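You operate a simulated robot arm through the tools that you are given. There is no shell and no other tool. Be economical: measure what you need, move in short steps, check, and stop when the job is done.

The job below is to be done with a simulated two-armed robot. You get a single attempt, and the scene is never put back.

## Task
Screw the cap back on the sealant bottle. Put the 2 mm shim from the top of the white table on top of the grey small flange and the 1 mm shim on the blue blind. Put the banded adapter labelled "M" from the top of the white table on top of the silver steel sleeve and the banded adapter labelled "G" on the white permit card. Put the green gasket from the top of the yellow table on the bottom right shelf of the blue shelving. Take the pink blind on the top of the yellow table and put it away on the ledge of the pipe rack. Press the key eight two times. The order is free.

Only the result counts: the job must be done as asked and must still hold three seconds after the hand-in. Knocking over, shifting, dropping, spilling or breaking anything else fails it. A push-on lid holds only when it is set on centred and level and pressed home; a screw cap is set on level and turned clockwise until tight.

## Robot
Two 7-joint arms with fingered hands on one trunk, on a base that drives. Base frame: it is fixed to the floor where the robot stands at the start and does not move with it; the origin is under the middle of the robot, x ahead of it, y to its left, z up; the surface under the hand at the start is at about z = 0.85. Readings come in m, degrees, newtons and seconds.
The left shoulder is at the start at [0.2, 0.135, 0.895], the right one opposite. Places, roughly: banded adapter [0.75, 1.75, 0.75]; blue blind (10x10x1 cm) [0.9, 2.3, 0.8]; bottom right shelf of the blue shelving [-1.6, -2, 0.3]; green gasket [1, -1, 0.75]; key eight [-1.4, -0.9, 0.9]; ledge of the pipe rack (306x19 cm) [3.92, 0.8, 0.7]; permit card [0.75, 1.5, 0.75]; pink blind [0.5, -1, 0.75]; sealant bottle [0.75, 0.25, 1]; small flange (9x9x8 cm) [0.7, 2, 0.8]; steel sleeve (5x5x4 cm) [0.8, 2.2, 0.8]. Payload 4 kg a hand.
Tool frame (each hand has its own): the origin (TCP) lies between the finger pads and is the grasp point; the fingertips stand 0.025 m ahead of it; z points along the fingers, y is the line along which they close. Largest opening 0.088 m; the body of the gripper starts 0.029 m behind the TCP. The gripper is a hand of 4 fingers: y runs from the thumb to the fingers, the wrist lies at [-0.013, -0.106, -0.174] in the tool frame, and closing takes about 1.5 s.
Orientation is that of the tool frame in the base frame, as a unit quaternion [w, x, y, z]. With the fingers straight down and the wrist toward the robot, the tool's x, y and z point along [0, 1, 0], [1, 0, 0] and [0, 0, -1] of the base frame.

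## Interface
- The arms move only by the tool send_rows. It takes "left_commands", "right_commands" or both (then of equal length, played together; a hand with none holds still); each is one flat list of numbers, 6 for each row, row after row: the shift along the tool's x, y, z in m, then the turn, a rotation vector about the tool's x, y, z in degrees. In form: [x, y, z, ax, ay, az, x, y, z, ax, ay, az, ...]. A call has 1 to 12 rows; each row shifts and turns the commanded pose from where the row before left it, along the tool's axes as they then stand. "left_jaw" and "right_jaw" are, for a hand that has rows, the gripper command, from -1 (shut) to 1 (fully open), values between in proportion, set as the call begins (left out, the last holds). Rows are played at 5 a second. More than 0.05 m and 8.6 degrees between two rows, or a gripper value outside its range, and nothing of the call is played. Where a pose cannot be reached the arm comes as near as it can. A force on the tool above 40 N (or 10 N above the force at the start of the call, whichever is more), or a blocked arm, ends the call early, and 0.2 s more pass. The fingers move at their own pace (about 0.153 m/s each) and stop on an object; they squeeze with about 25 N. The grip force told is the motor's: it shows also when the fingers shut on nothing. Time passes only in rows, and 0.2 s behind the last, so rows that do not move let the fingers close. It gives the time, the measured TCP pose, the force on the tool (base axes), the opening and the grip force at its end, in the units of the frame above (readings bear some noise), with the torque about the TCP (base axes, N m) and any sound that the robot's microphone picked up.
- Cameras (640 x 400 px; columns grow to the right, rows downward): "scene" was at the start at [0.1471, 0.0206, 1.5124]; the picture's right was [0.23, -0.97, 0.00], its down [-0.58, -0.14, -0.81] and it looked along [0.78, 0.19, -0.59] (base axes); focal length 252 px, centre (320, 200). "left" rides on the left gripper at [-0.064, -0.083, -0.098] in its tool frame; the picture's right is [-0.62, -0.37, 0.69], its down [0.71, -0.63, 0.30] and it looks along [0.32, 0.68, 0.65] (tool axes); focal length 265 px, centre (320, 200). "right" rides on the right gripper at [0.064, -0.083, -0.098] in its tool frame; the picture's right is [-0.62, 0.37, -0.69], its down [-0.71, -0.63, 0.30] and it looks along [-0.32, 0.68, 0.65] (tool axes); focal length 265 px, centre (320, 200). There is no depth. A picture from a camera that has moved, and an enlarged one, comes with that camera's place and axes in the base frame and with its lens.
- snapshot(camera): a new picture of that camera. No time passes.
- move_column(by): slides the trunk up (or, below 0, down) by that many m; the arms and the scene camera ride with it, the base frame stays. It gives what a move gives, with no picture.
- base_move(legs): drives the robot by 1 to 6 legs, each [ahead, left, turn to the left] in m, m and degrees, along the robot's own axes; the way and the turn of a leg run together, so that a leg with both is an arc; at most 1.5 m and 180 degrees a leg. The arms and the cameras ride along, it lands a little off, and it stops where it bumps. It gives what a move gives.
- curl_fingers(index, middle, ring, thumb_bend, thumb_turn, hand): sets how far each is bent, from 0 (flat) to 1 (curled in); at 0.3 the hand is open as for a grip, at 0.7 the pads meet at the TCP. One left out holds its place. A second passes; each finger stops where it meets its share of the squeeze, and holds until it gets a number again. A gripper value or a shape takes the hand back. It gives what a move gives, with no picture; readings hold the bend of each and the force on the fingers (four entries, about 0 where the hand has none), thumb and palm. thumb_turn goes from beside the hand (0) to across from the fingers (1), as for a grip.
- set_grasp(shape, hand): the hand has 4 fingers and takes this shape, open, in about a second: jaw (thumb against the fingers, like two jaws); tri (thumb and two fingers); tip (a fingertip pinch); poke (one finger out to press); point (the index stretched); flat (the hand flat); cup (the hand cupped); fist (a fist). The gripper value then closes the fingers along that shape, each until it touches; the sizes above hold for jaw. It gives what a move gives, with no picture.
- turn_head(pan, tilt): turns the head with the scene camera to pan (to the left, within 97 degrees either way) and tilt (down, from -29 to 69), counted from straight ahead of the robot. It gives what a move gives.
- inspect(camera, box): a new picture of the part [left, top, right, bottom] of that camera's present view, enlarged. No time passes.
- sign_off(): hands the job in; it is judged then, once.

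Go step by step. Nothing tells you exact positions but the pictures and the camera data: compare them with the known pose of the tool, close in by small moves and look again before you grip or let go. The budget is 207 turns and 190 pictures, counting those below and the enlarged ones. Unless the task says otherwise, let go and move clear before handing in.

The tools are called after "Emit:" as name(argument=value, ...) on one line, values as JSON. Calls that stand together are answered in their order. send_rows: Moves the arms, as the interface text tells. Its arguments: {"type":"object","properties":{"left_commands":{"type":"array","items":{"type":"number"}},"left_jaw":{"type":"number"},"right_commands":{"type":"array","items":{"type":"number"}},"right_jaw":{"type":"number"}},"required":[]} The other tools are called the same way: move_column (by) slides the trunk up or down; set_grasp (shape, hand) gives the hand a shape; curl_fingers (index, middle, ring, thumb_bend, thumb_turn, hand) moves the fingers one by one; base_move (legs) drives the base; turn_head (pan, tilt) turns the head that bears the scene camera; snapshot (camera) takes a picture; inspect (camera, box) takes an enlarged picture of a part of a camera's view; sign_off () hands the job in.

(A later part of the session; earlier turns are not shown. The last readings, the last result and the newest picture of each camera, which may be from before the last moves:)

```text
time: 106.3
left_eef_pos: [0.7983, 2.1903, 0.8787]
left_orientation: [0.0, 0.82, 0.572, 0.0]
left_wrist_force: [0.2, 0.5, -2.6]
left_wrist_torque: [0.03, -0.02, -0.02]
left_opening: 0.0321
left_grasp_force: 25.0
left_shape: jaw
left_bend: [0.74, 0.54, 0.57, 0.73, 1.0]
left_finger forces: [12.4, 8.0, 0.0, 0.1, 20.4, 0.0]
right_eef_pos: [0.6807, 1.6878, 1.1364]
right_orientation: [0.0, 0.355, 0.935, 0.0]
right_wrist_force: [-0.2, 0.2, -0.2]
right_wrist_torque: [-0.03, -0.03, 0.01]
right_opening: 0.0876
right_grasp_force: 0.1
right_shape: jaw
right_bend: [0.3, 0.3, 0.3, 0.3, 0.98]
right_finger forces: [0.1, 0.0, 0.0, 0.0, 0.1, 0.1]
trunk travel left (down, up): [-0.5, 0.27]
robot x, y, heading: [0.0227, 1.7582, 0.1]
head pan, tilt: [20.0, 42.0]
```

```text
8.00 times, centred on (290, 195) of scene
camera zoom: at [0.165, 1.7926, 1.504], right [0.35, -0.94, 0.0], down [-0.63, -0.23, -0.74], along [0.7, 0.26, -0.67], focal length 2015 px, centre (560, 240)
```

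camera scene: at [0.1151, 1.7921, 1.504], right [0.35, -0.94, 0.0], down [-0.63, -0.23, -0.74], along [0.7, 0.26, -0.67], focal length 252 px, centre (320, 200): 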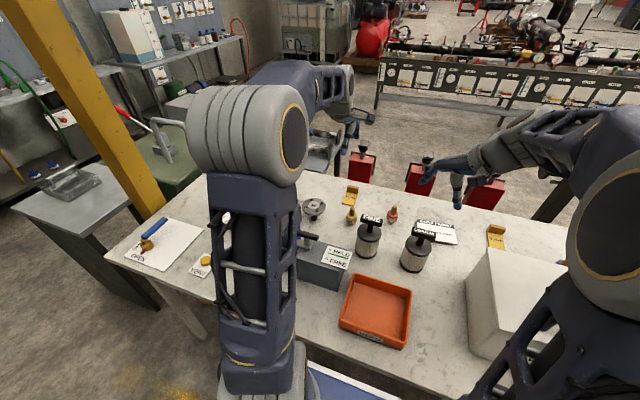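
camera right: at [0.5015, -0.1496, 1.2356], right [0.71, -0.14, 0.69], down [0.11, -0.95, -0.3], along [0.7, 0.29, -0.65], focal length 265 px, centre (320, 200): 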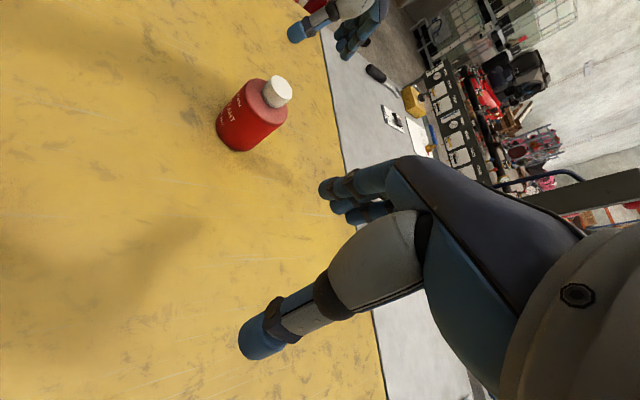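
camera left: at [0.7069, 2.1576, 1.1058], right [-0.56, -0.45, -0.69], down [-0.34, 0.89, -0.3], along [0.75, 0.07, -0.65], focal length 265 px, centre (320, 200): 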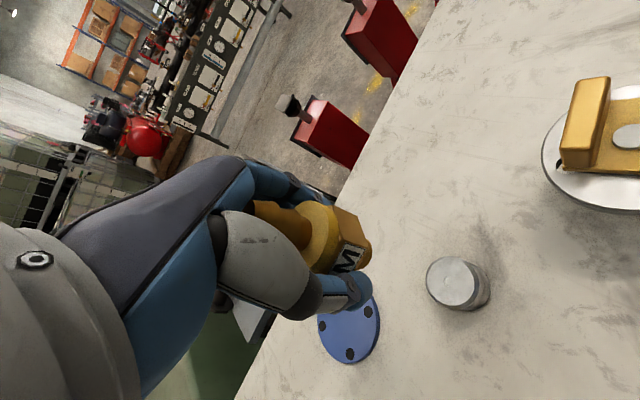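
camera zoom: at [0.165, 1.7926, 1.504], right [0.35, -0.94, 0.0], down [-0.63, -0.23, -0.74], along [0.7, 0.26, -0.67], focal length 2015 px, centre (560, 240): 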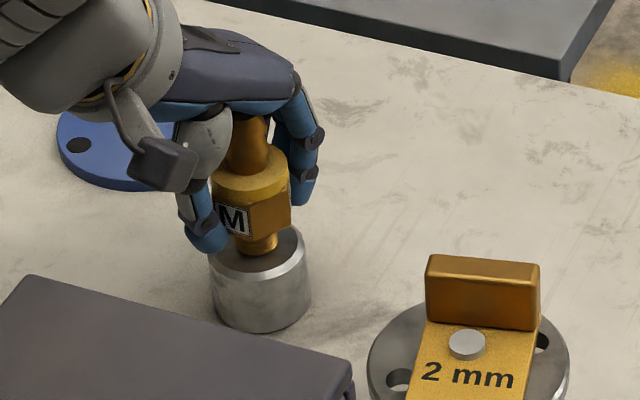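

Emit:
send_rows(left_commands=[0, 0, 0.0012, 0, 0, 0, 0, 0, 0.0012, 0, 0, 0])

Emit:
send_rows(left_commands=[0, 0, 0.0012, 0, 0, 0])

```text
time: 107.0
left_eef_pos: [0.7981, 2.1892, 0.8767]
left_orientation: [0.0, 0.82, 0.573, 0.001]
left_wrist_force: [-1.3, 1.1, 3.8]
left_wrist_torque: [0.01, 0.0, -0.01]
left_opening: 0.032
left_grasp_force: 24.8
left_shape: jaw
left_bend: [0.74, 0.54, 0.57, 0.73, 1.0]
left_finger forces: [12.4, 7.7, 0.1, 0.1, 21.1, 0.0]
right_eef_pos: [0.6805, 1.6877, 1.1379]
right_orientation: [0.0, 0.356, 0.935, 0.0]
right_wrist_force: [-0.2, 0.4, 0.0]
right_wrist_torque: [-0.01, 0.0, 0.02]
right_opening: 0.0875
right_grasp_force: 0.0
right_shape: jaw
right_bend: [0.3, 0.3, 0.3, 0.3, 0.98]
right_finger forces: [0.1, 0.0, 0.1, 0.0, 0.1, 0.1]
trunk travel left (down, up): [-0.5, 0.27]
robot x, y, heading: [0.0276, 1.7589, 0.3]
head pan, tilt: [20.0, 42.0]
```

```text
time: 107.3
left_eef_pos: [0.7983, 2.1877, 0.8745]
left_orientation: [0.001, 0.82, 0.573, 0.001]
left_wrist_force: [-1.7, 0.6, 7.1]
left_wrist_torque: [0.06, 0.08, 0.03]
left_opening: 0.0322
left_grasp_force: 24.9
left_shape: jaw
left_bend: [0.74, 0.54, 0.57, 0.73, 1.0]
left_finger forces: [10.7, 6.4, 0.0, 0.1, 20.9, 0.9]
right_eef_pos: [0.6789, 1.6879, 1.1381]
right_orientation: [-0.001, 0.356, 0.935, 0.001]
right_wrist_force: [0.1, -0.1, 0.2]
right_wrist_torque: [0.03, 0.02, 0.0]
right_opening: 0.0878
right_grasp_force: 0.1
right_shape: jaw
right_bend: [0.3, 0.3, 0.3, 0.3, 0.98]
right_finger forces: [0.1, 0.0, 0.0, 0.0, 0.1, 0.0]
trunk travel left (down, up): [-0.5, 0.27]
robot x, y, heading: [0.0282, 1.7628, 0.5]
head pan, tilt: [20.0, 42.0]
```

Contact. I open, wait, lift straight up and check.

Emit:
send_rows(left_commands=[0, 0, 0, 0, 0, 0, 0, 0, 0, 0, 0, 0, 0, 0, 0, 0, 0, 0, 0, 0, 0, 0, 0, 0, 0, 0, 0, 0, 0, 0, 0, 0, -0.03, 0, 0, 0, 0, 0, -0.04, 0, 0, 0, 0, 0, -0.045, 0, 0, 0, 0, 0, -0.045, 0, 0, 0], left_jaw=1)

Emit:
snapshot(camera="left")

Emit:
inspect(camera="scene", box=[250, 170, 330, 220])

```text
time: 109.3
left_eef_pos: [0.7983, 2.1887, 1.035]
left_orientation: [0.0, 0.82, 0.572, 0.0]
left_wrist_force: [0.4, 0.1, 0.3]
left_wrist_torque: [-0.03, 0.01, 0.02]
left_opening: 0.0877
left_grasp_force: 0.2
left_shape: jaw
left_bend: [0.3, 0.3, 0.3, 0.3, 0.98]
left_finger forces: [0.0, 0.1, 0.1, 0.1, 0.1, 0.0]
right_eef_pos: [0.6811, 1.6879, 1.1369]
right_orientation: [0.0, 0.355, 0.935, 0.0]
right_wrist_force: [0.3, 0.0, -0.6]
right_wrist_torque: [-0.01, -0.04, 0.0]
right_opening: 0.0877
right_grasp_force: 0.0
right_shape: jaw
right_bend: [0.3, 0.3, 0.3, 0.3, 0.98]
right_finger forces: [0.1, 0.1, 0.0, 0.0, 0.0, 0.0]
trunk travel left (down, up): [-0.5, 0.27]
robot x, y, heading: [0.0236, 1.7616, 0.6]
head pan, tilt: [20.0, 42.0]
```

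```text
82 pictures are left
camera left: at [0.6987, 2.1558, 1.1327], right [-0.56, -0.45, -0.69], down [-0.35, 0.89, -0.3], along [0.75, 0.07, -0.65], focal length 265 px, centre (320, 200)
```

left: 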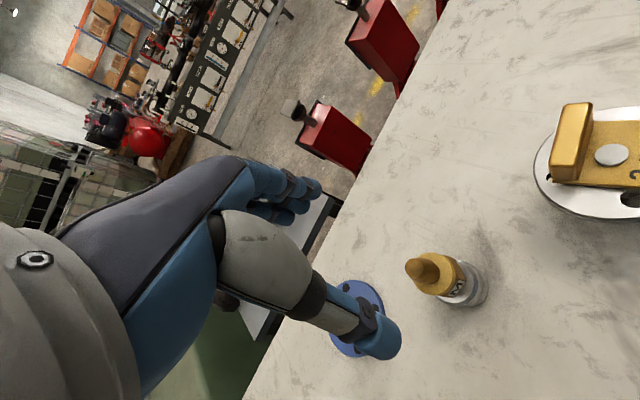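

```text
8.00 times, centred on (290, 195) of scene
camera zoom: at [0.1651, 1.7927, 1.5039], right [0.35, -0.94, 0.0], down [-0.63, -0.23, -0.74], along [0.7, 0.26, -0.67], focal length 2015 px, centre (560, 240)
```

zoom: 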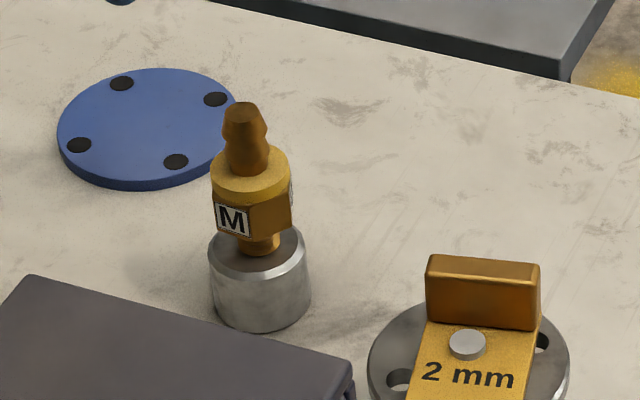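

M stands on the sleeve. Next the 1 mm shim near (0.78, 2.45), to go on the blue blind near (0.905, 2.32). I raise the hand, slide the base 25 cm left and look.

Emit:
send_rows(left_commands=[0, 0, -0.035, 0, 0, 0, 0, 0, -0.035, 0, 0, 0])

Emit:
base_move(legs=[[0, 0.25, -0.4]])

Emit:
snapshot(camera="left")

Emit:
snapshot(camera="scene")

```text
time: 110.0
left_eef_pos: [0.7992, 2.1892, 1.1054]
left_orientation: [-0.001, 0.82, 0.573, -0.001]
left_wrist_force: [-0.2, -0.4, -0.6]
left_wrist_torque: [0.0, 0.0, -0.01]
left_opening: 0.0876
left_grasp_force: 0.0
left_shape: jaw
left_bend: [0.3, 0.3, 0.3, 0.3, 0.98]
left_finger forces: [0.1, 0.1, 0.1, 0.0, 0.1, 0.1]
right_eef_pos: [0.6796, 1.6871, 1.138]
right_orientation: [0.001, 0.356, 0.935, -0.001]
right_wrist_force: [0.0, -0.6, 0.0]
right_wrist_torque: [0.01, 0.01, 0.0]
right_opening: 0.0875
right_grasp_force: 0.0
right_shape: jaw
right_bend: [0.3, 0.3, 0.3, 0.3, 0.98]
right_finger forces: [0.0, 0.0, 0.0, 0.0, 0.0, 0.1]
trunk travel left (down, up): [-0.5, 0.27]
robot x, y, heading: [0.0249, 1.7636, 0.4]
head pan, tilt: [20.0, 42.0]
```

```text
time: 111.8
left_eef_pos: [0.8013, 2.4307, 1.1058]
left_orientation: [0.0, 0.822, 0.569, 0.0]
left_wrist_force: [0.1, -0.1, -0.7]
left_wrist_torque: [0.04, -0.02, 0.0]
left_opening: 0.0876
left_grasp_force: 0.1
left_shape: jaw
left_bend: [0.3, 0.3, 0.3, 0.3, 0.98]
left_finger forces: [0.1, 0.0, 0.1, 0.0, 0.0, 0.0]
right_eef_pos: [0.6786, 1.9297, 1.1371]
right_orientation: [0.0, 0.358, 0.934, 0.0]
right_wrist_force: [-0.8, 0.0, -0.7]
right_wrist_torque: [-0.03, -0.01, 0.0]
right_opening: 0.0876
right_grasp_force: 0.0
right_shape: jaw
right_bend: [0.3, 0.3, 0.3, 0.3, 0.98]
right_finger forces: [0.1, 0.0, 0.0, 0.1, 0.0, 0.0]
trunk travel left (down, up): [-0.5, 0.27]
robot x, y, heading: [0.0213, 2.0118, -0.2]
head pan, tilt: [20.0, 42.0]
```

```text
80 pictures are left
camera left: at [0.7018, 2.3987, 1.2029], right [-0.56, -0.45, -0.69], down [-0.34, 0.89, -0.3], along [0.75, 0.06, -0.65], focal length 265 px, centre (320, 200)
```

left: 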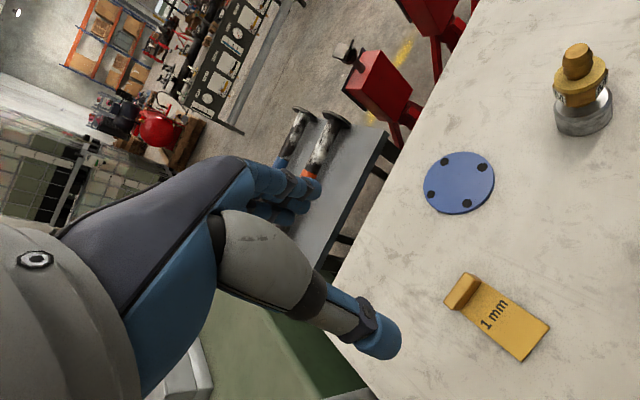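

```text
79 pictures are left
camera scene: at [0.1644, 2.0394, 1.504], right [0.34, -0.94, 0.0], down [-0.63, -0.23, -0.74], along [0.7, 0.25, -0.67], focal length 252 px, centre (320, 200)
```

scene: 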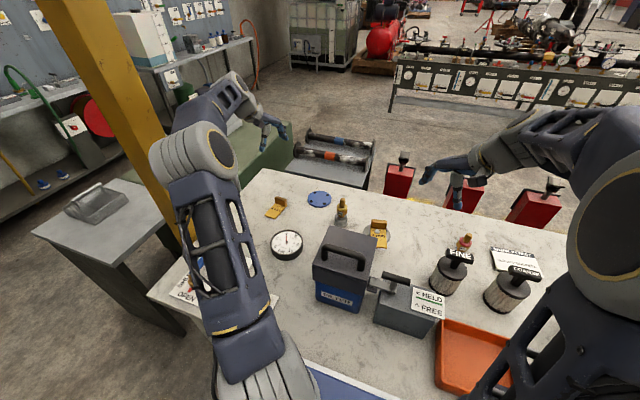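

The 1 mm shim's tab is near (0.812, 2.445), turned about 8° clockwise. I align the hand and go lower to check.

Emit:
send_rows(left_commands=[0, 0, 0, 0, 0, -6, 0, 0, 0, 0, 0, -6, 0.008, 0.0045, 0.03, 0, 0, 0, 0.0075, 0.0043, 0.04, 0, 0, 0, 0, 0, 0.045, 0, 0, 0, 0, 0, 0.04, 0, 0, 0])

Emit:
snapshot(camera="left")

```text
time: 113.2
left_eef_pos: [0.8135, 2.4433, 0.9506]
left_orientation: [0.0, 0.758, 0.652, 0.0]
left_wrist_force: [-0.5, -0.6, -0.3]
left_wrist_torque: [-0.01, 0.0, -0.01]
left_opening: 0.0877
left_grasp_force: 0.0
left_shape: jaw
left_bend: [0.3, 0.3, 0.3, 0.3, 0.98]
left_finger forces: [0.0, 0.1, 0.0, 0.1, 0.0, 0.0]
right_eef_pos: [0.6783, 1.9288, 1.1383]
right_orientation: [0.0, 0.358, 0.934, 0.0]
right_wrist_force: [0.1, 0.0, 0.1]
right_wrist_torque: [-0.02, -0.02, -0.02]
right_opening: 0.0876
right_grasp_force: 0.1
right_shape: jaw
right_bend: [0.3, 0.3, 0.3, 0.3, 0.98]
right_finger forces: [0.0, 0.0, 0.0, 0.0, 0.0, 0.0]
trunk travel left (down, up): [-0.5, 0.27]
robot x, y, heading: [0.0229, 2.0093, 0.0]
head pan, tilt: [20.0, 42.0]
```

```text
78 pictures are left
camera left: at [0.7224, 2.3914, 1.0482], right [-0.46, -0.56, -0.69], down [-0.52, 0.8, -0.3], along [0.72, 0.22, -0.65], focal length 265 px, centre (320, 200)
```

left: 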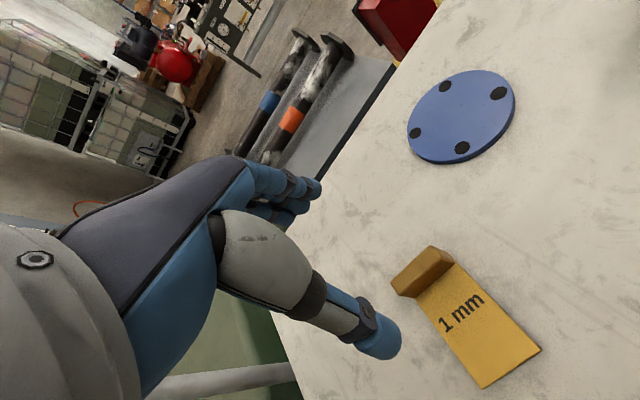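

Aligned. I lower to the same gripping height as before and close.

Emit:
send_rows(left_commands=[-0.001, 0, 0.045, 0, 0, 0, 0, 0, 0.045, 0, 0, 0, 0, 0, 0.028, 0, 0, 0])

Emit:
send_rows(left_commands=[0, 0, 0, 0, 0, 0, 0, 0, 0, 0, 0, 0, 0, 0, 0, 0, 0, 0, 0, 0, 0, 0, 0, 0, 0, 0, 0, 0, 0, 0, 0, 0, 0, 0, 0, 0, 0, 0, 0, 0, 0, 0, 0, 0, 0, 0, 0, 0], left_jaw=-1)

Emit:
snapshot(camera="left")

```text
time: 114.0
left_eef_pos: [0.8138, 2.444, 0.833]
left_orientation: [0.001, 0.758, 0.653, 0.001]
left_wrist_force: [0.0, 0.2, 0.8]
left_wrist_torque: [-0.01, -0.01, 0.0]
left_opening: 0.0874
left_grasp_force: 0.1
left_shape: jaw
left_bend: [0.3, 0.3, 0.3, 0.3, 0.98]
left_finger forces: [0.0, 0.0, 0.1, 0.1, 0.0, 0.0]
right_eef_pos: [0.6777, 1.9314, 1.1374]
right_orientation: [0.0, 0.358, 0.934, 0.0]
right_wrist_force: [-0.4, 0.0, 0.5]
right_wrist_torque: [0.0, 0.0, 0.0]
right_opening: 0.0878
right_grasp_force: 0.0
right_shape: jaw
right_bend: [0.3, 0.3, 0.3, 0.3, 0.98]
right_finger forces: [0.1, 0.0, 0.0, 0.0, 0.0, 0.1]
trunk travel left (down, up): [-0.5, 0.27]
robot x, y, heading: [0.0227, 2.008, 0.2]
head pan, tilt: [20.0, 42.0]
```

```text
time: 115.8
left_eef_pos: [0.8128, 2.4459, 0.8342]
left_orientation: [0.0, 0.759, 0.651, 0.0]
left_wrist_force: [0.8, 0.5, -0.6]
left_wrist_torque: [-0.01, -0.04, -0.01]
left_opening: 0.0111
left_grasp_force: 25.1
left_shape: jaw
left_bend: [0.73, 0.62, 0.64, 0.73, 1.0]
left_finger forces: [13.7, 5.9, 2.7, 0.1, 22.4, 0.0]
right_eef_pos: [0.6791, 1.9302, 1.1378]
right_orientation: [0.0, 0.358, 0.934, 0.0]
right_wrist_force: [0.2, 0.0, 0.0]
right_wrist_torque: [0.01, 0.0, 0.04]
right_opening: 0.0877
right_grasp_force: 0.0
right_shape: jaw
right_bend: [0.3, 0.3, 0.3, 0.3, 0.98]
right_finger forces: [0.0, 0.0, 0.0, 0.0, 0.0, 0.1]
trunk travel left (down, up): [-0.5, 0.27]
robot x, y, heading: [0.0228, 2.0083, -0.0]
head pan, tilt: [20.0, 42.0]
```

```text
77 pictures are left
camera left: at [0.7213, 2.3923, 0.9314], right [-0.46, -0.56, -0.69], down [-0.52, 0.8, -0.3], along [0.72, 0.22, -0.65], focal length 265 px, centre (320, 200)
```

left: 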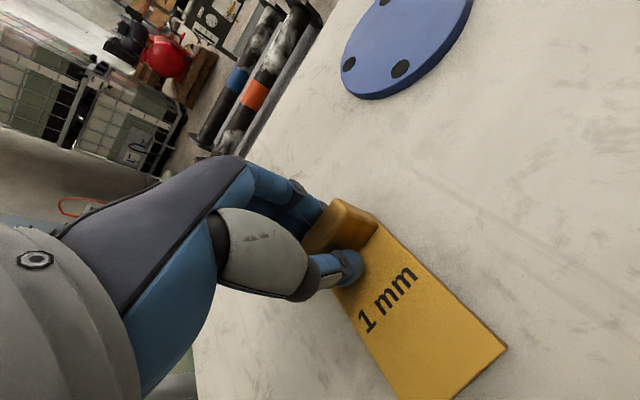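

Held. I lift and carry it to the blind (centre about (0.895, 2.307)).

Emit:
send_rows(left_commands=[0, 0, -0.03, 0, 0, 0, 0, 0, -0.04, 0, 0, 0, -0.025, 0.0271, 0, 0, 0, 0, -0.025, 0.0271, 0, 0, 0, 0, -0.025, 0.0271, 0, 0, 0, 0, -0.025, 0.0271, 0, 0, 0, 0, -0.025, 0.0271, 0, 0, 0, 0])

Emit:
snapshot(camera="left")

Emit:
inspect(camera="scene", box=[260, 150, 380, 225])

```text
time: 117.4
left_eef_pos: [0.9288, 2.3015, 0.9009]
left_orientation: [0.001, 0.757, 0.653, 0.0]
left_wrist_force: [-0.2, 0.1, -1.8]
left_wrist_torque: [0.02, -0.01, -0.03]
left_opening: 0.0108
left_grasp_force: 25.3
left_shape: jaw
left_bend: [0.73, 0.63, 0.71, 0.73, 1.0]
left_finger forces: [14.8, 5.4, 2.5, 0.0, 22.7, 0.0]
right_eef_pos: [0.678, 1.9303, 1.1367]
right_orientation: [0.0, 0.359, 0.933, -0.001]
right_wrist_force: [-0.4, 0.8, -0.4]
right_wrist_torque: [-0.01, -0.01, 0.01]
right_opening: 0.0874
right_grasp_force: 0.0
right_shape: jaw
right_bend: [0.3, 0.3, 0.3, 0.3, 0.98]
right_finger forces: [0.0, 0.1, 0.0, 0.1, 0.0, 0.1]
trunk travel left (down, up): [-0.5, 0.27]
robot x, y, heading: [0.0221, 2.0081, 0.0]
head pan, tilt: [20.0, 42.0]
```

```text
76 pictures are left
camera left: at [0.8374, 2.2485, 0.9997], right [-0.46, -0.56, -0.69], down [-0.52, 0.8, -0.3], along [0.72, 0.22, -0.65], focal length 265 px, centre (320, 200)
```

left: 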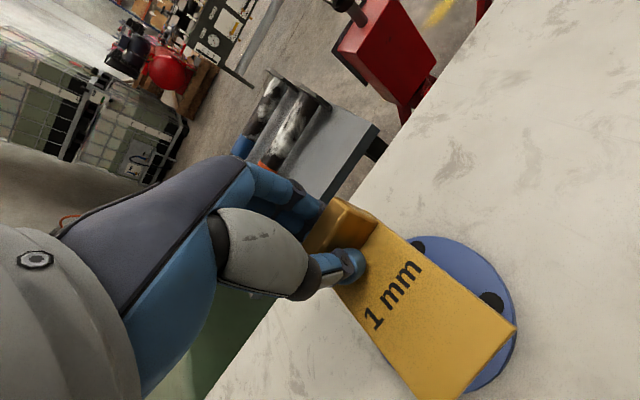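

```text
5.33 times, centred on (320, 188) of scene
camera zoom: at [0.1642, 2.0397, 1.504], right [0.34, -0.94, 0.0], down [-0.63, -0.23, -0.74], along [0.7, 0.25, -0.67], focal length 1343 px, centre (320, 267)
```

zoom: 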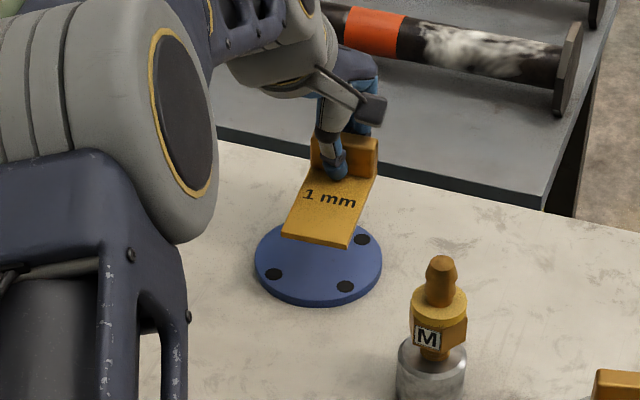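

Plate centre nearly over the blind; shift 5 mm in +y and lower.

Emit:
send_rows(left_commands=[0.005, 0.001, 0.03, 0, 0, 0, 0, 0, 0.015, 0, 0, 0, 0, 0, 0.005, 0, 0, 0, 0, 0, 0.002, 0, 0, 0])

Emit:
send_rows(left_commands=[0, 0, 0.002, 0, 0, 0, 0, 0, 0.0015, 0, 0, 0])

Emit:
inspect(camera="scene", box=[260, 150, 380, 225])

```text
time: 118.4
left_eef_pos: [0.9297, 2.305, 0.8501]
left_orientation: [0.001, 0.759, 0.652, 0.001]
left_wrist_force: [0.6, 0.0, -2.2]
left_wrist_torque: [0.03, -0.06, -0.04]
left_opening: 0.011
left_grasp_force: 24.9
left_shape: jaw
left_bend: [0.73, 0.63, 0.71, 0.73, 1.0]
left_finger forces: [14.8, 5.3, 2.5, 0.0, 22.7, 0.0]
right_eef_pos: [0.678, 1.9308, 1.1371]
right_orientation: [0.0, 0.358, 0.934, 0.0]
right_wrist_force: [-0.1, 0.0, 0.0]
right_wrist_torque: [0.02, -0.01, 0.01]
right_opening: 0.0877
right_grasp_force: 0.1
right_shape: jaw
right_bend: [0.3, 0.3, 0.3, 0.3, 0.98]
right_finger forces: [0.0, 0.1, 0.0, 0.1, 0.0, 0.0]
trunk travel left (down, up): [-0.5, 0.27]
robot x, y, heading: [0.0238, 2.009, 0.0]
head pan, tilt: [20.0, 42.0]
```

```text
time: 119.0
left_eef_pos: [0.9293, 2.3059, 0.8452]
left_orientation: [0.0, 0.758, 0.653, 0.0]
left_wrist_force: [0.2, 0.2, -3.1]
left_wrist_torque: [-0.03, -0.01, 0.02]
left_opening: 0.0108
left_grasp_force: 24.9
left_shape: jaw
left_bend: [0.73, 0.63, 0.71, 0.73, 1.0]
left_finger forces: [14.8, 5.3, 2.7, 0.0, 22.6, 0.0]
right_eef_pos: [0.6788, 1.93, 1.1368]
right_orientation: [0.0, 0.358, 0.934, 0.0]
right_wrist_force: [0.1, -0.6, -0.1]
right_wrist_torque: [0.0, 0.01, -0.02]
right_opening: 0.0878
right_grasp_force: 0.0
right_shape: jaw
right_bend: [0.3, 0.3, 0.3, 0.3, 0.98]
right_finger forces: [0.0, 0.1, 0.0, 0.0, 0.0, 0.0]
trunk travel left (down, up): [-0.5, 0.27]
robot x, y, heading: [0.0212, 2.0096, -0.2]
head pan, tilt: [20.0, 42.0]
```

```text
5.33 times, centred on (320, 188) of scene
camera zoom: at [0.1644, 2.0394, 1.504], right [0.34, -0.94, 0.0], down [-0.63, -0.23, -0.74], along [0.7, 0.25, -0.67], focal length 1343 px, centre (320, 267)
```

zoom: 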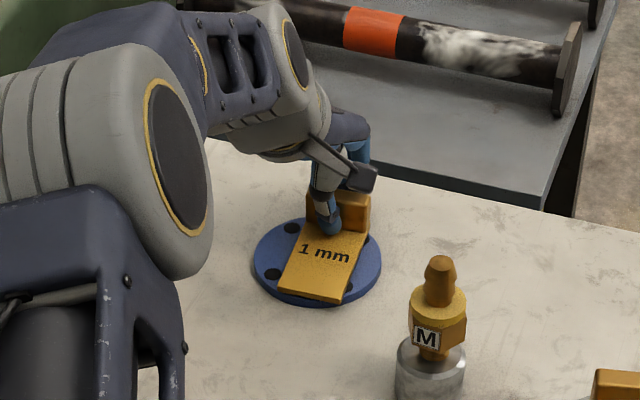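

Emit:
send_rows(left_commands=[0, 0, 0.0015, 0, 0, 0, 0, 0, 0.0005, 0, 0, 0])

Emit:
send_rows(left_commands=[0, 0, 0.0015, 0, 0, 0])

```text
time: 119.6
left_eef_pos: [0.931, 2.3052, 0.8446]
left_orientation: [0.0, 0.758, 0.652, 0.001]
left_wrist_force: [0.2, -0.2, -1.1]
left_wrist_torque: [0.01, -0.04, 0.0]
left_opening: 0.011
left_grasp_force: 24.7
left_shape: jaw
left_bend: [0.73, 0.63, 0.71, 0.73, 1.0]
left_finger forces: [14.8, 5.3, 2.6, 0.1, 22.6, 0.0]
right_eef_pos: [0.6785, 1.9305, 1.1372]
right_orientation: [0.0, 0.359, 0.933, 0.0]
right_wrist_force: [0.4, 0.3, 0.6]
right_wrist_torque: [-0.01, -0.01, 0.0]
right_opening: 0.0877
right_grasp_force: 0.0
right_shape: jaw
right_bend: [0.3, 0.3, 0.3, 0.3, 0.98]
right_finger forces: [0.0, 0.0, 0.0, 0.1, 0.1, 0.1]
trunk travel left (down, up): [-0.5, 0.27]
robot x, y, heading: [0.0201, 2.0092, -0.0]
head pan, tilt: [20.0, 42.0]
```

```text
time: 120.0
left_eef_pos: [0.9299, 2.3054, 0.8429]
left_orientation: [0.0, 0.758, 0.653, 0.0]
left_wrist_force: [0.8, 0.4, -2.2]
left_wrist_torque: [-0.02, -0.01, 0.0]
left_opening: 0.011
left_grasp_force: 24.9
left_shape: jaw
left_bend: [0.73, 0.63, 0.71, 0.73, 1.0]
left_finger forces: [14.9, 5.3, 2.6, 0.0, 22.7, 0.0]
right_eef_pos: [0.6777, 1.9296, 1.1374]
right_orientation: [0.0, 0.358, 0.934, -0.001]
right_wrist_force: [0.7, -1.3, 1.1]
right_wrist_torque: [-0.02, 0.01, 0.0]
right_opening: 0.0878
right_grasp_force: 0.0
right_shape: jaw
right_bend: [0.3, 0.3, 0.3, 0.3, 0.98]
right_finger forces: [0.1, 0.0, 0.0, 0.1, 0.0, 0.0]
trunk travel left (down, up): [-0.5, 0.27]
robot x, y, heading: [0.0236, 2.01, 0.0]
head pan, tilt: [20.0, 42.0]
```

Emit:
send_rows(left_commands=[0, 0, 0.0015, 0, 0, 0])

Emit:
send_rows(left_commands=[0, 0, 0.0015, 0, 0, 0])

```text
time: 120.4
left_eef_pos: [0.9296, 2.306, 0.8413]
left_orientation: [0.0, 0.758, 0.652, 0.0]
left_wrist_force: [-1.0, -0.8, -0.8]
left_wrist_torque: [-0.02, 0.0, -0.01]
left_opening: 0.0109
left_grasp_force: 24.8
left_shape: jaw
left_bend: [0.73, 0.63, 0.67, 0.74, 1.0]
left_finger forces: [14.7, 5.3, 2.6, 0.0, 22.9, 0.0]
right_eef_pos: [0.6782, 1.9294, 1.1367]
right_orientation: [0.0, 0.359, 0.933, 0.001]
right_wrist_force: [-0.7, 0.0, 0.7]
right_wrist_torque: [0.01, -0.02, 0.0]
right_opening: 0.0877
right_grasp_force: 0.1
right_shape: jaw
right_bend: [0.3, 0.3, 0.3, 0.3, 0.98]
right_finger forces: [0.0, 0.1, 0.0, 0.0, 0.1, 0.1]
trunk travel left (down, up): [-0.5, 0.27]
robot x, y, heading: [0.025, 2.01, -0.0]
head pan, tilt: [20.0, 42.0]
```

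```text
time: 120.8
left_eef_pos: [0.9304, 2.3055, 0.8407]
left_orientation: [0.0, 0.758, 0.652, 0.0]
left_wrist_force: [-1.2, 0.1, 2.4]
left_wrist_torque: [-0.03, 0.05, -0.01]
left_opening: 0.0109
left_grasp_force: 25.3
left_shape: jaw
left_bend: [0.73, 0.63, 0.67, 0.74, 1.0]
left_finger forces: [14.6, 5.2, 2.7, 0.0, 23.9, 0.0]
right_eef_pos: [0.6777, 1.9303, 1.1386]
right_orientation: [0.0, 0.358, 0.934, 0.0]
right_wrist_force: [-0.5, 0.5, 0.0]
right_wrist_torque: [0.0, -0.03, 0.0]
right_opening: 0.0876
right_grasp_force: 0.1
right_shape: jaw
right_bend: [0.3, 0.3, 0.3, 0.3, 0.98]
right_finger forces: [0.0, 0.1, 0.1, 0.0, 0.1, 0.0]
trunk travel left (down, up): [-0.5, 0.27]
robot x, y, heading: [0.0253, 2.0084, -0.1]
head pan, tilt: [20.0, 42.0]
```

Contact is felt. I release and lift to z ≈ 1.1.

Emit:
send_rows(left_commands=[0, 0, 0.0005, 0, 0, 0, 0, 0, 0, 0, 0, 0, 0, 0, 0, 0, 0, 0, 0, 0, 0, 0, 0, 0, 0, 0, 0, 0, 0, 0, 0, 0, -0.03, 0, 0, 0, 0, 0, -0.045, 0, 0, 0, 0, 0, -0.045, 0, 0, 0, 0, 0, -0.045, 0, 0, 0, 0, 0, -0.045, 0, 0, 0, 0, 0, -0.045, 0, 0, 0], left_jaw=1)

Emit:
snapshot(camera="scene")

```text
time: 123.2
left_eef_pos: [0.9284, 2.3064, 1.0923]
left_orientation: [0.0, 0.758, 0.652, 0.0]
left_wrist_force: [0.1, 0.0, -0.3]
left_wrist_torque: [-0.05, 0.04, 0.0]
left_opening: 0.0876
left_grasp_force: 0.1
left_shape: jaw
left_bend: [0.3, 0.3, 0.3, 0.3, 0.98]
left_finger forces: [0.0, 0.0, 0.1, 0.0, 0.0, 0.0]
right_eef_pos: [0.6778, 1.9302, 1.1364]
right_orientation: [0.0, 0.358, 0.934, 0.0]
right_wrist_force: [1.0, 0.0, -0.4]
right_wrist_torque: [0.01, 0.02, 0.02]
right_opening: 0.0879
right_grasp_force: 0.2
right_shape: jaw
right_bend: [0.3, 0.3, 0.3, 0.3, 0.98]
right_finger forces: [0.1, 0.0, 0.0, 0.0, 0.0, 0.0]
trunk travel left (down, up): [-0.5, 0.27]
robot x, y, heading: [0.0233, 2.0126, -0.0]
head pan, tilt: [20.0, 42.0]
```

```text
73 pictures are left
camera scene: at [0.1645, 2.0394, 1.5039], right [0.34, -0.94, 0.0], down [-0.63, -0.23, -0.74], along [0.7, 0.25, -0.67], focal length 252 px, centre (320, 200)
```

scene: 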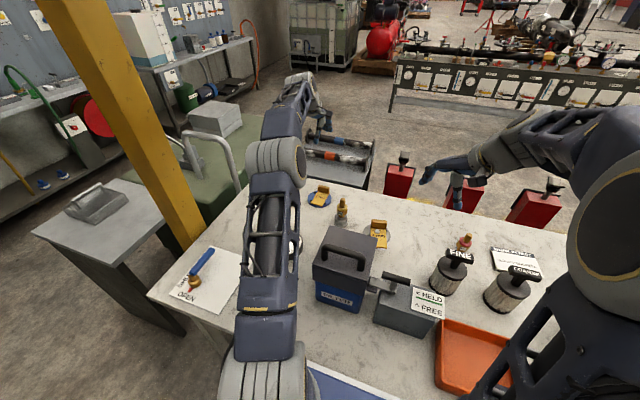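

Both shims and M are in place. Now adapter G near (0.78, 1.25) and the permit card near (0.85, 1.6). I slide the base 0.69 m to the right.

Emit:
base_move(legs=[[0, -0.69, 0]])

Emit:
snapshot(camera="left")

Emit:
snapshot(camera="scene")

```text
time: 126.9
left_eef_pos: [0.9297, 1.6335, 1.0924]
left_orientation: [0.0, 0.757, 0.653, 0.0]
left_wrist_force: [0.4, 0.1, 0.1]
left_wrist_torque: [-0.01, -0.01, -0.03]
left_opening: 0.0874
left_grasp_force: 0.0
left_shape: jaw
left_bend: [0.3, 0.3, 0.3, 0.3, 0.98]
left_finger forces: [0.1, 0.0, 0.0, 0.0, 0.0, 0.1]
right_eef_pos: [0.6802, 1.2559, 1.1381]
right_orientation: [0.0, 0.356, 0.934, 0.001]
right_wrist_force: [0.3, 0.3, 0.5]
right_wrist_torque: [0.0, -0.07, 0.0]
right_opening: 0.0879
right_grasp_force: 0.0
right_shape: jaw
right_bend: [0.3, 0.3, 0.3, 0.3, 0.98]
right_finger forces: [0.0, 0.0, 0.0, 0.0, 0.0, 0.0]
trunk travel left (down, up): [-0.5, 0.27]
robot x, y, heading: [0.0246, 1.3317, 0.2]
head pan, tilt: [20.0, 42.0]
```

```text
72 pictures are left
camera left: at [0.8375, 1.5801, 1.1914], right [-0.46, -0.56, -0.69], down [-0.52, 0.8, -0.3], along [0.72, 0.22, -0.65], focal length 265 px, centre (320, 200)
```

left: 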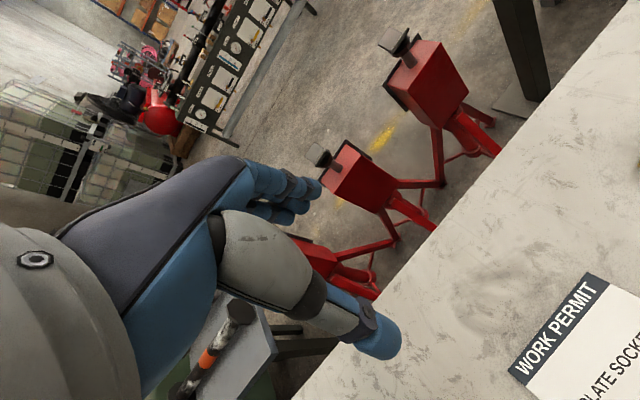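

```text
71 pictures are left
camera scene: at [0.1653, 1.3634, 1.504], right [0.34, -0.94, 0.0], down [-0.63, -0.23, -0.74], along [0.7, 0.26, -0.67], focal length 252 px, centre (320, 200)
```

scene: 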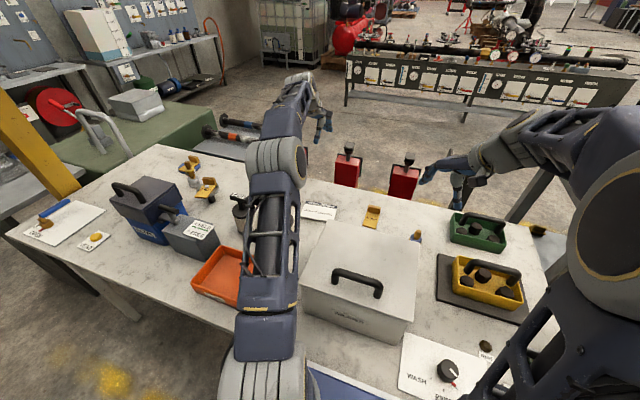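

G is close behind the washer box; the right hand, already yawed with its wrist away from the washer, suits it best. I look through the right camera.

Emit:
snapshot(camera="right")

```text
70 pictures are left
camera right: at [0.5757, 1.2358, 1.2357], right [0.71, -0.14, 0.69], down [0.11, -0.95, -0.3], along [0.7, 0.29, -0.65], focal length 265 px, centre (320, 200)
```

right: 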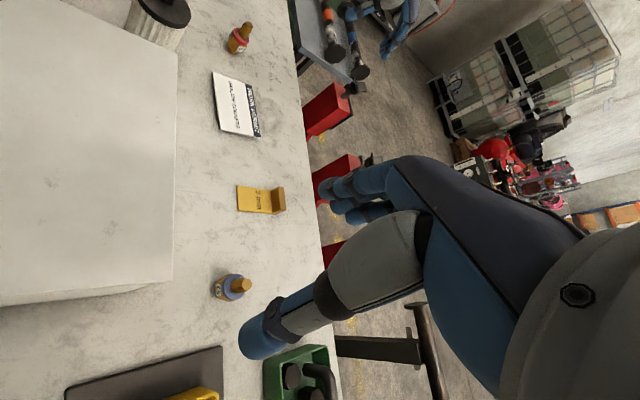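

G is at (0.7835, 1.248). I bring the right hand above it.

Emit:
send_rows(right_commands=[-0.0273, 0.0208, 0.02, 0, 0, 0, -0.0273, 0.0208, 0.02, 0, 0, 0, -0.0273, 0.0208, 0.02, 0, 0, 0, 0, 0, 0.045, 0, 0, 0, 0, 0, 0.045, 0, 0, 0, 0, 0, 0.03, 0, 0, 0], right_jaw=1)

Emit:
snapshot(camera="right")

Emit:
inspect(camera="scene", box=[340, 180, 540, 305])

```text
time: 128.3
left_eef_pos: [0.9293, 1.633, 1.0923]
left_orientation: [0.0, 0.757, 0.653, -0.001]
left_wrist_force: [0.1, 1.0, -0.1]
left_wrist_torque: [0.01, 0.02, -0.01]
left_opening: 0.0875
left_grasp_force: 0.0
left_shape: jaw
left_bend: [0.3, 0.3, 0.3, 0.3, 0.98]
left_finger forces: [0.0, 0.0, 0.1, 0.0, 0.0, 0.1]
right_eef_pos: [0.7815, 1.2485, 0.9573]
right_orientation: [0.0, 0.358, 0.934, -0.001]
right_wrist_force: [0.0, 0.3, -0.4]
right_wrist_torque: [0.0, 0.0, 0.02]
right_opening: 0.0876
right_grasp_force: 0.0
right_shape: jaw
right_bend: [0.3, 0.3, 0.3, 0.3, 0.98]
right_finger forces: [0.1, 0.0, 0.0, 0.0, 0.0, 0.0]
trunk travel left (down, up): [-0.5, 0.27]
robot x, y, heading: [0.025, 1.3346, 0.2]
head pan, tilt: [20.0, 42.0]
```

```text
69 pictures are left
camera right: at [0.6776, 1.2276, 1.0554], right [0.71, -0.14, 0.69], down [0.11, -0.95, -0.3], along [0.7, 0.29, -0.65], focal length 265 px, centre (320, 200)
```

right: 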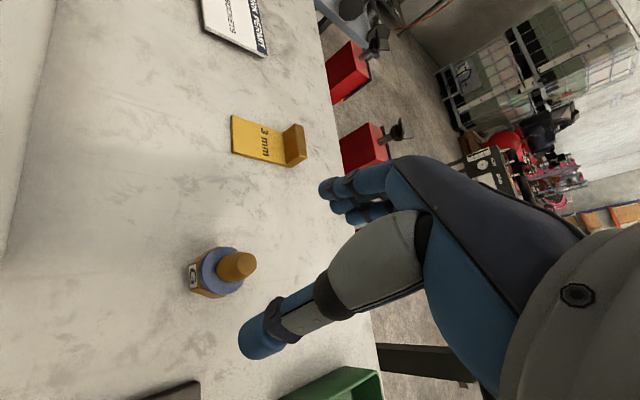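

```text
3.20 times, centred on (440, 242) of scene
camera zoom: at [0.1651, 1.3636, 1.504], right [0.35, -0.94, 0.0], down [-0.63, -0.23, -0.74], along [0.7, 0.26, -0.67], focal length 806 px, centre (-64, 64)
```

zoom: 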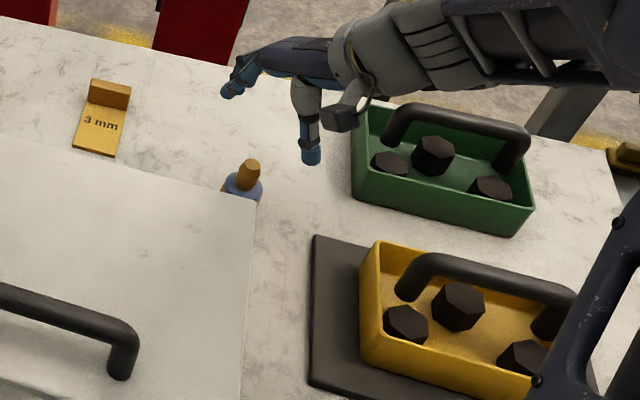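

G is below within 2 mm. I descend and grip.

Emit:
send_rows(right_commands=[0, -0.002, 0.045, 0, 0, 0, 0, 0, 0.045, 0, 0, 0, 0, 0, 0.029, 0, 0, 0])

Emit:
snapshot(camera="right")

Emit:
send_rows(right_commands=[0, 0, 0, 0, 0, 0, 0, 0, 0, 0, 0, 0, 0, 0, 0, 0, 0, 0, 0, 0, 0, 0, 0, 0, 0, 0, 0, 0, 0, 0, 0, 0, 0, 0, 0, 0, 0, 0, 0, 0, 0, 0], right_jaw=-1)

```text
time: 129.1
left_eef_pos: [0.9276, 1.6319, 1.0937]
left_orientation: [0.0, 0.757, 0.654, 0.0]
left_wrist_force: [1.4, 0.1, -0.1]
left_wrist_torque: [0.0, 0.01, 0.01]
left_opening: 0.0878
left_grasp_force: 0.0
left_shape: jaw
left_bend: [0.3, 0.3, 0.3, 0.3, 0.98]
left_finger forces: [0.0, 0.1, 0.1, 0.0, 0.0, 0.1]
right_eef_pos: [0.7803, 1.2482, 0.8381]
right_orientation: [0.001, 0.357, 0.934, -0.001]
right_wrist_force: [-0.7, 0.1, 0.6]
right_wrist_torque: [-0.01, -0.01, 0.02]
right_opening: 0.0876
right_grasp_force: 0.0
right_shape: jaw
right_bend: [0.3, 0.3, 0.3, 0.3, 0.98]
right_finger forces: [0.0, 0.0, 0.0, 0.1, 0.1, 0.0]
trunk travel left (down, up): [-0.5, 0.27]
robot x, y, heading: [0.0275, 1.3325, 0.3]
head pan, tilt: [20.0, 42.0]
```

```text
67 pictures are left
camera right: at [0.6763, 1.2261, 0.9357], right [0.71, -0.14, 0.69], down [0.11, -0.95, -0.3], along [0.7, 0.29, -0.65], focal length 265 px, centre (320, 200)
```

right: 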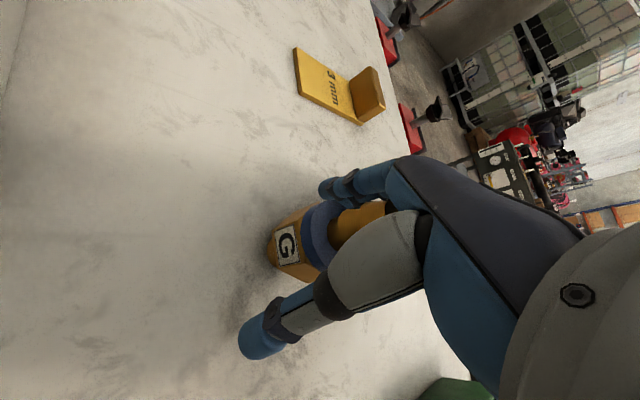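

```text
time: 130.7
left_eef_pos: [0.9287, 1.6332, 1.0936]
left_orientation: [0.0, 0.757, 0.653, 0.001]
left_wrist_force: [-0.8, 0.7, 0.5]
left_wrist_torque: [0.04, 0.0, 0.01]
left_opening: 0.0877
left_grasp_force: 0.1
left_shape: jaw
left_bend: [0.3, 0.3, 0.3, 0.3, 0.98]
left_finger forces: [0.0, 0.1, 0.0, 0.0, 0.0, 0.0]
right_eef_pos: [0.7803, 1.2462, 0.8375]
right_orientation: [0.0, 0.357, 0.934, 0.0]
right_wrist_force: [-0.8, 0.8, 0.4]
right_wrist_torque: [0.03, -0.02, 0.01]
right_opening: 0.0292
right_grasp_force: 24.5
right_shape: jaw
right_bend: [0.74, 0.53, 0.57, 0.74, 1.0]
right_finger forces: [14.6, 6.3, 0.0, 0.1, 20.8, 0.0]
trunk travel left (down, up): [-0.5, 0.27]
robot x, y, heading: [0.025, 1.3354, 0.2]
head pan, tilt: [20.0, 42.0]
```

G is held. I lift it well clear and slide the base left so the card is in front of the right hand.

Emit:
send_rows(right_commands=[0, 0, -0.03, 0, 0, 0, 0, 0, -0.045, 0, 0, 0, 0, 0, -0.045, 0, 0, 0, 0, 0, -0.045, 0, 0, 0, 0, 0, -0.045, 0, 0, 0, 0, 0, -0.045, 0, 0, 0])

Emit:
base_move(legs=[[0, 0.4, 0]])

Emit:
snapshot(camera="right")

Emit:
turn_head(pan=-5, tilt=42)

Emit:
snapshot(camera="scene")

```text
time: 132.1
left_eef_pos: [0.9295, 1.6317, 1.0935]
left_orientation: [0.0, 0.757, 0.653, 0.0]
left_wrist_force: [0.5, 0.3, -0.4]
left_wrist_torque: [0.01, 0.04, -0.01]
left_opening: 0.0877
left_grasp_force: 0.0
left_shape: jaw
left_bend: [0.3, 0.3, 0.3, 0.3, 0.98]
left_finger forces: [0.0, 0.0, 0.0, 0.0, 0.0, 0.1]
right_eef_pos: [0.7807, 1.248, 1.0926]
right_orientation: [0.0, 0.356, 0.934, -0.001]
right_wrist_force: [0.5, 0.0, -3.6]
right_wrist_torque: [-0.01, 0.0, -0.02]
right_opening: 0.0292
right_grasp_force: 24.8
right_shape: jaw
right_bend: [0.74, 0.53, 0.57, 0.74, 1.0]
right_finger forces: [14.9, 6.4, 0.1, 0.0, 20.8, 0.0]
trunk travel left (down, up): [-0.5, 0.27]
robot x, y, heading: [0.0262, 1.3334, 0.1]
head pan, tilt: [20.0, 42.0]
```

```text
time: 134.6
left_eef_pos: [0.9259, 2.0391, 1.0932]
left_orientation: [0.0, 0.757, 0.654, 0.0]
left_wrist_force: [0.0, -1.1, -0.3]
left_wrist_torque: [-0.01, -0.02, 0.05]
left_opening: 0.0875
left_grasp_force: 0.0
left_shape: jaw
left_bend: [0.3, 0.3, 0.3, 0.3, 0.98]
left_finger forces: [0.1, 0.0, 0.0, 0.0, 0.0, 0.1]
right_eef_pos: [0.7808, 1.6531, 1.0914]
right_orientation: [0.001, 0.356, 0.935, 0.0]
right_wrist_force: [0.5, -0.4, -2.4]
right_wrist_torque: [0.06, 0.03, 0.02]
right_opening: 0.0293
right_grasp_force: 25.2
right_shape: jaw
right_bend: [0.74, 0.53, 0.57, 0.74, 1.0]
right_finger forces: [14.9, 6.3, 0.0, 0.0, 20.7, 0.1]
trunk travel left (down, up): [-0.5, 0.27]
robot x, y, heading: [0.0244, 1.7377, 0.3]
head pan, tilt: [20.0, 42.0]
```

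```text
66 pictures are left
camera right: at [0.6763, 1.6327, 1.19], right [0.71, -0.14, 0.69], down [0.11, -0.95, -0.3], along [0.7, 0.29, -0.65], focal length 265 px, centre (320, 200)
```

right: 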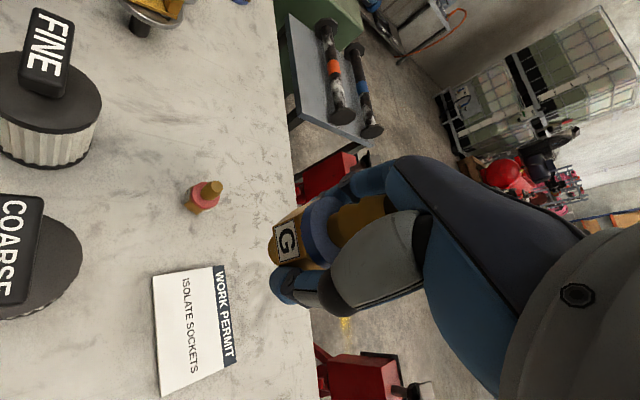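

```text
time: 135.5
left_eef_pos: [0.9266, 2.0388, 1.093]
left_orientation: [-0.001, 0.757, 0.654, 0.0]
left_wrist_force: [-0.1, -0.6, -1.0]
left_wrist_torque: [0.01, -0.02, 0.01]
left_opening: 0.0875
left_grasp_force: 0.1
left_shape: jaw
left_bend: [0.3, 0.3, 0.3, 0.3, 0.98]
left_finger forces: [0.0, 0.0, 0.0, 0.0, 0.1, 0.0]
right_eef_pos: [0.7803, 1.6526, 1.0916]
right_orientation: [0.0, 0.355, 0.935, 0.0]
right_wrist_force: [-0.4, -0.9, -1.7]
right_wrist_torque: [-0.02, -0.02, 0.03]
right_opening: 0.0293
right_grasp_force: 24.9
right_shape: jaw
right_bend: [0.74, 0.53, 0.57, 0.74, 1.0]
right_finger forces: [14.8, 6.3, 0.1, 0.0, 20.8, 0.0]
trunk travel left (down, up): [-0.5, 0.27]
robot x, y, heading: [0.0253, 1.7357, 0.3]
head pan, tilt: [-5.0, 42.0]
```

```text
65 pictures are left
camera scene: at [0.1686, 1.7325, 1.504], right [-0.08, -1.0, 0.0], down [-0.67, 0.05, -0.74], along [0.74, -0.06, -0.67], focal length 252 px, centre (320, 200)
```

scene: 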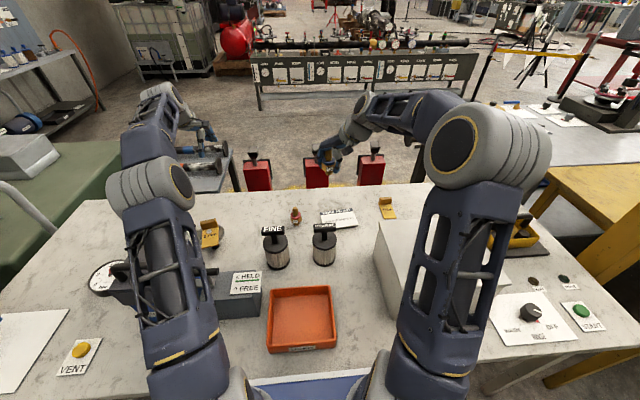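

The card's centre is about (0.83, 1.606). I move over it and lower part way.

Emit:
send_rows(right_commands=[-0.0342, -0.001, 0.03, 0, 0, 0, -0.0342, -0.001, 0.03, 0, 0, 0, 0, 0, 0.045, 0, 0, 0, 0, 0, 0.045, 0, 0, 0, 0, 0, 0.045, 0, 0, 0])

Emit:
snapshot(camera="right")

Emit:
inspect(camera="scene", box=[270, 160, 410, 250])

```text
time: 136.7
left_eef_pos: [0.9267, 2.039, 1.0925]
left_orientation: [-0.001, 0.757, 0.654, 0.0]
left_wrist_force: [0.4, 0.6, 1.1]
left_wrist_torque: [0.04, 0.01, 0.03]
left_opening: 0.0875
left_grasp_force: 0.0
left_shape: jaw
left_bend: [0.3, 0.3, 0.3, 0.3, 0.98]
left_finger forces: [0.1, 0.0, 0.0, 0.0, 0.0, 0.0]
right_eef_pos: [0.8296, 1.6057, 0.8963]
right_orientation: [0.0, 0.356, 0.935, -0.001]
right_wrist_force: [0.2, -0.3, -2.9]
right_wrist_torque: [-0.01, -0.02, 0.07]
right_opening: 0.0289
right_grasp_force: 25.4
right_shape: jaw
right_bend: [0.74, 0.53, 0.57, 0.74, 1.0]
right_finger forces: [14.9, 6.5, 0.0, 0.0, 20.8, 0.0]
trunk travel left (down, up): [-0.5, 0.27]
robot x, y, heading: [0.0207, 1.7377, 0.6]
head pan, tilt: [-5.0, 42.0]
```

```text
64 pictures are left
camera right: at [0.7267, 1.585, 0.9942], right [0.71, -0.14, 0.69], down [0.11, -0.95, -0.3], along [0.7, 0.29, -0.65], focal length 265 px, centre (320, 200)
```

right: 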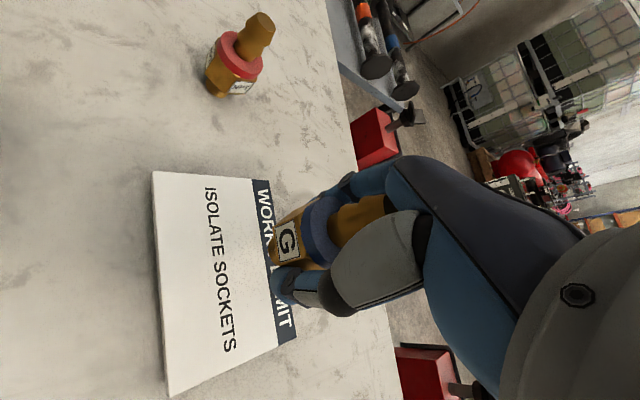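

```text
4.44 times, centred on (340, 205) of scene
camera zoom: at [0.1684, 1.7325, 1.504], right [-0.08, -1.0, 0.0], down [-0.67, 0.05, -0.74], along [0.74, -0.06, -0.67], focal length 1120 px, centre (231, 178)
```

zoom: 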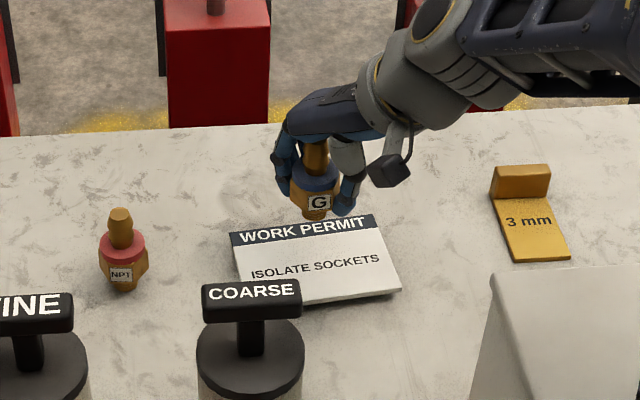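

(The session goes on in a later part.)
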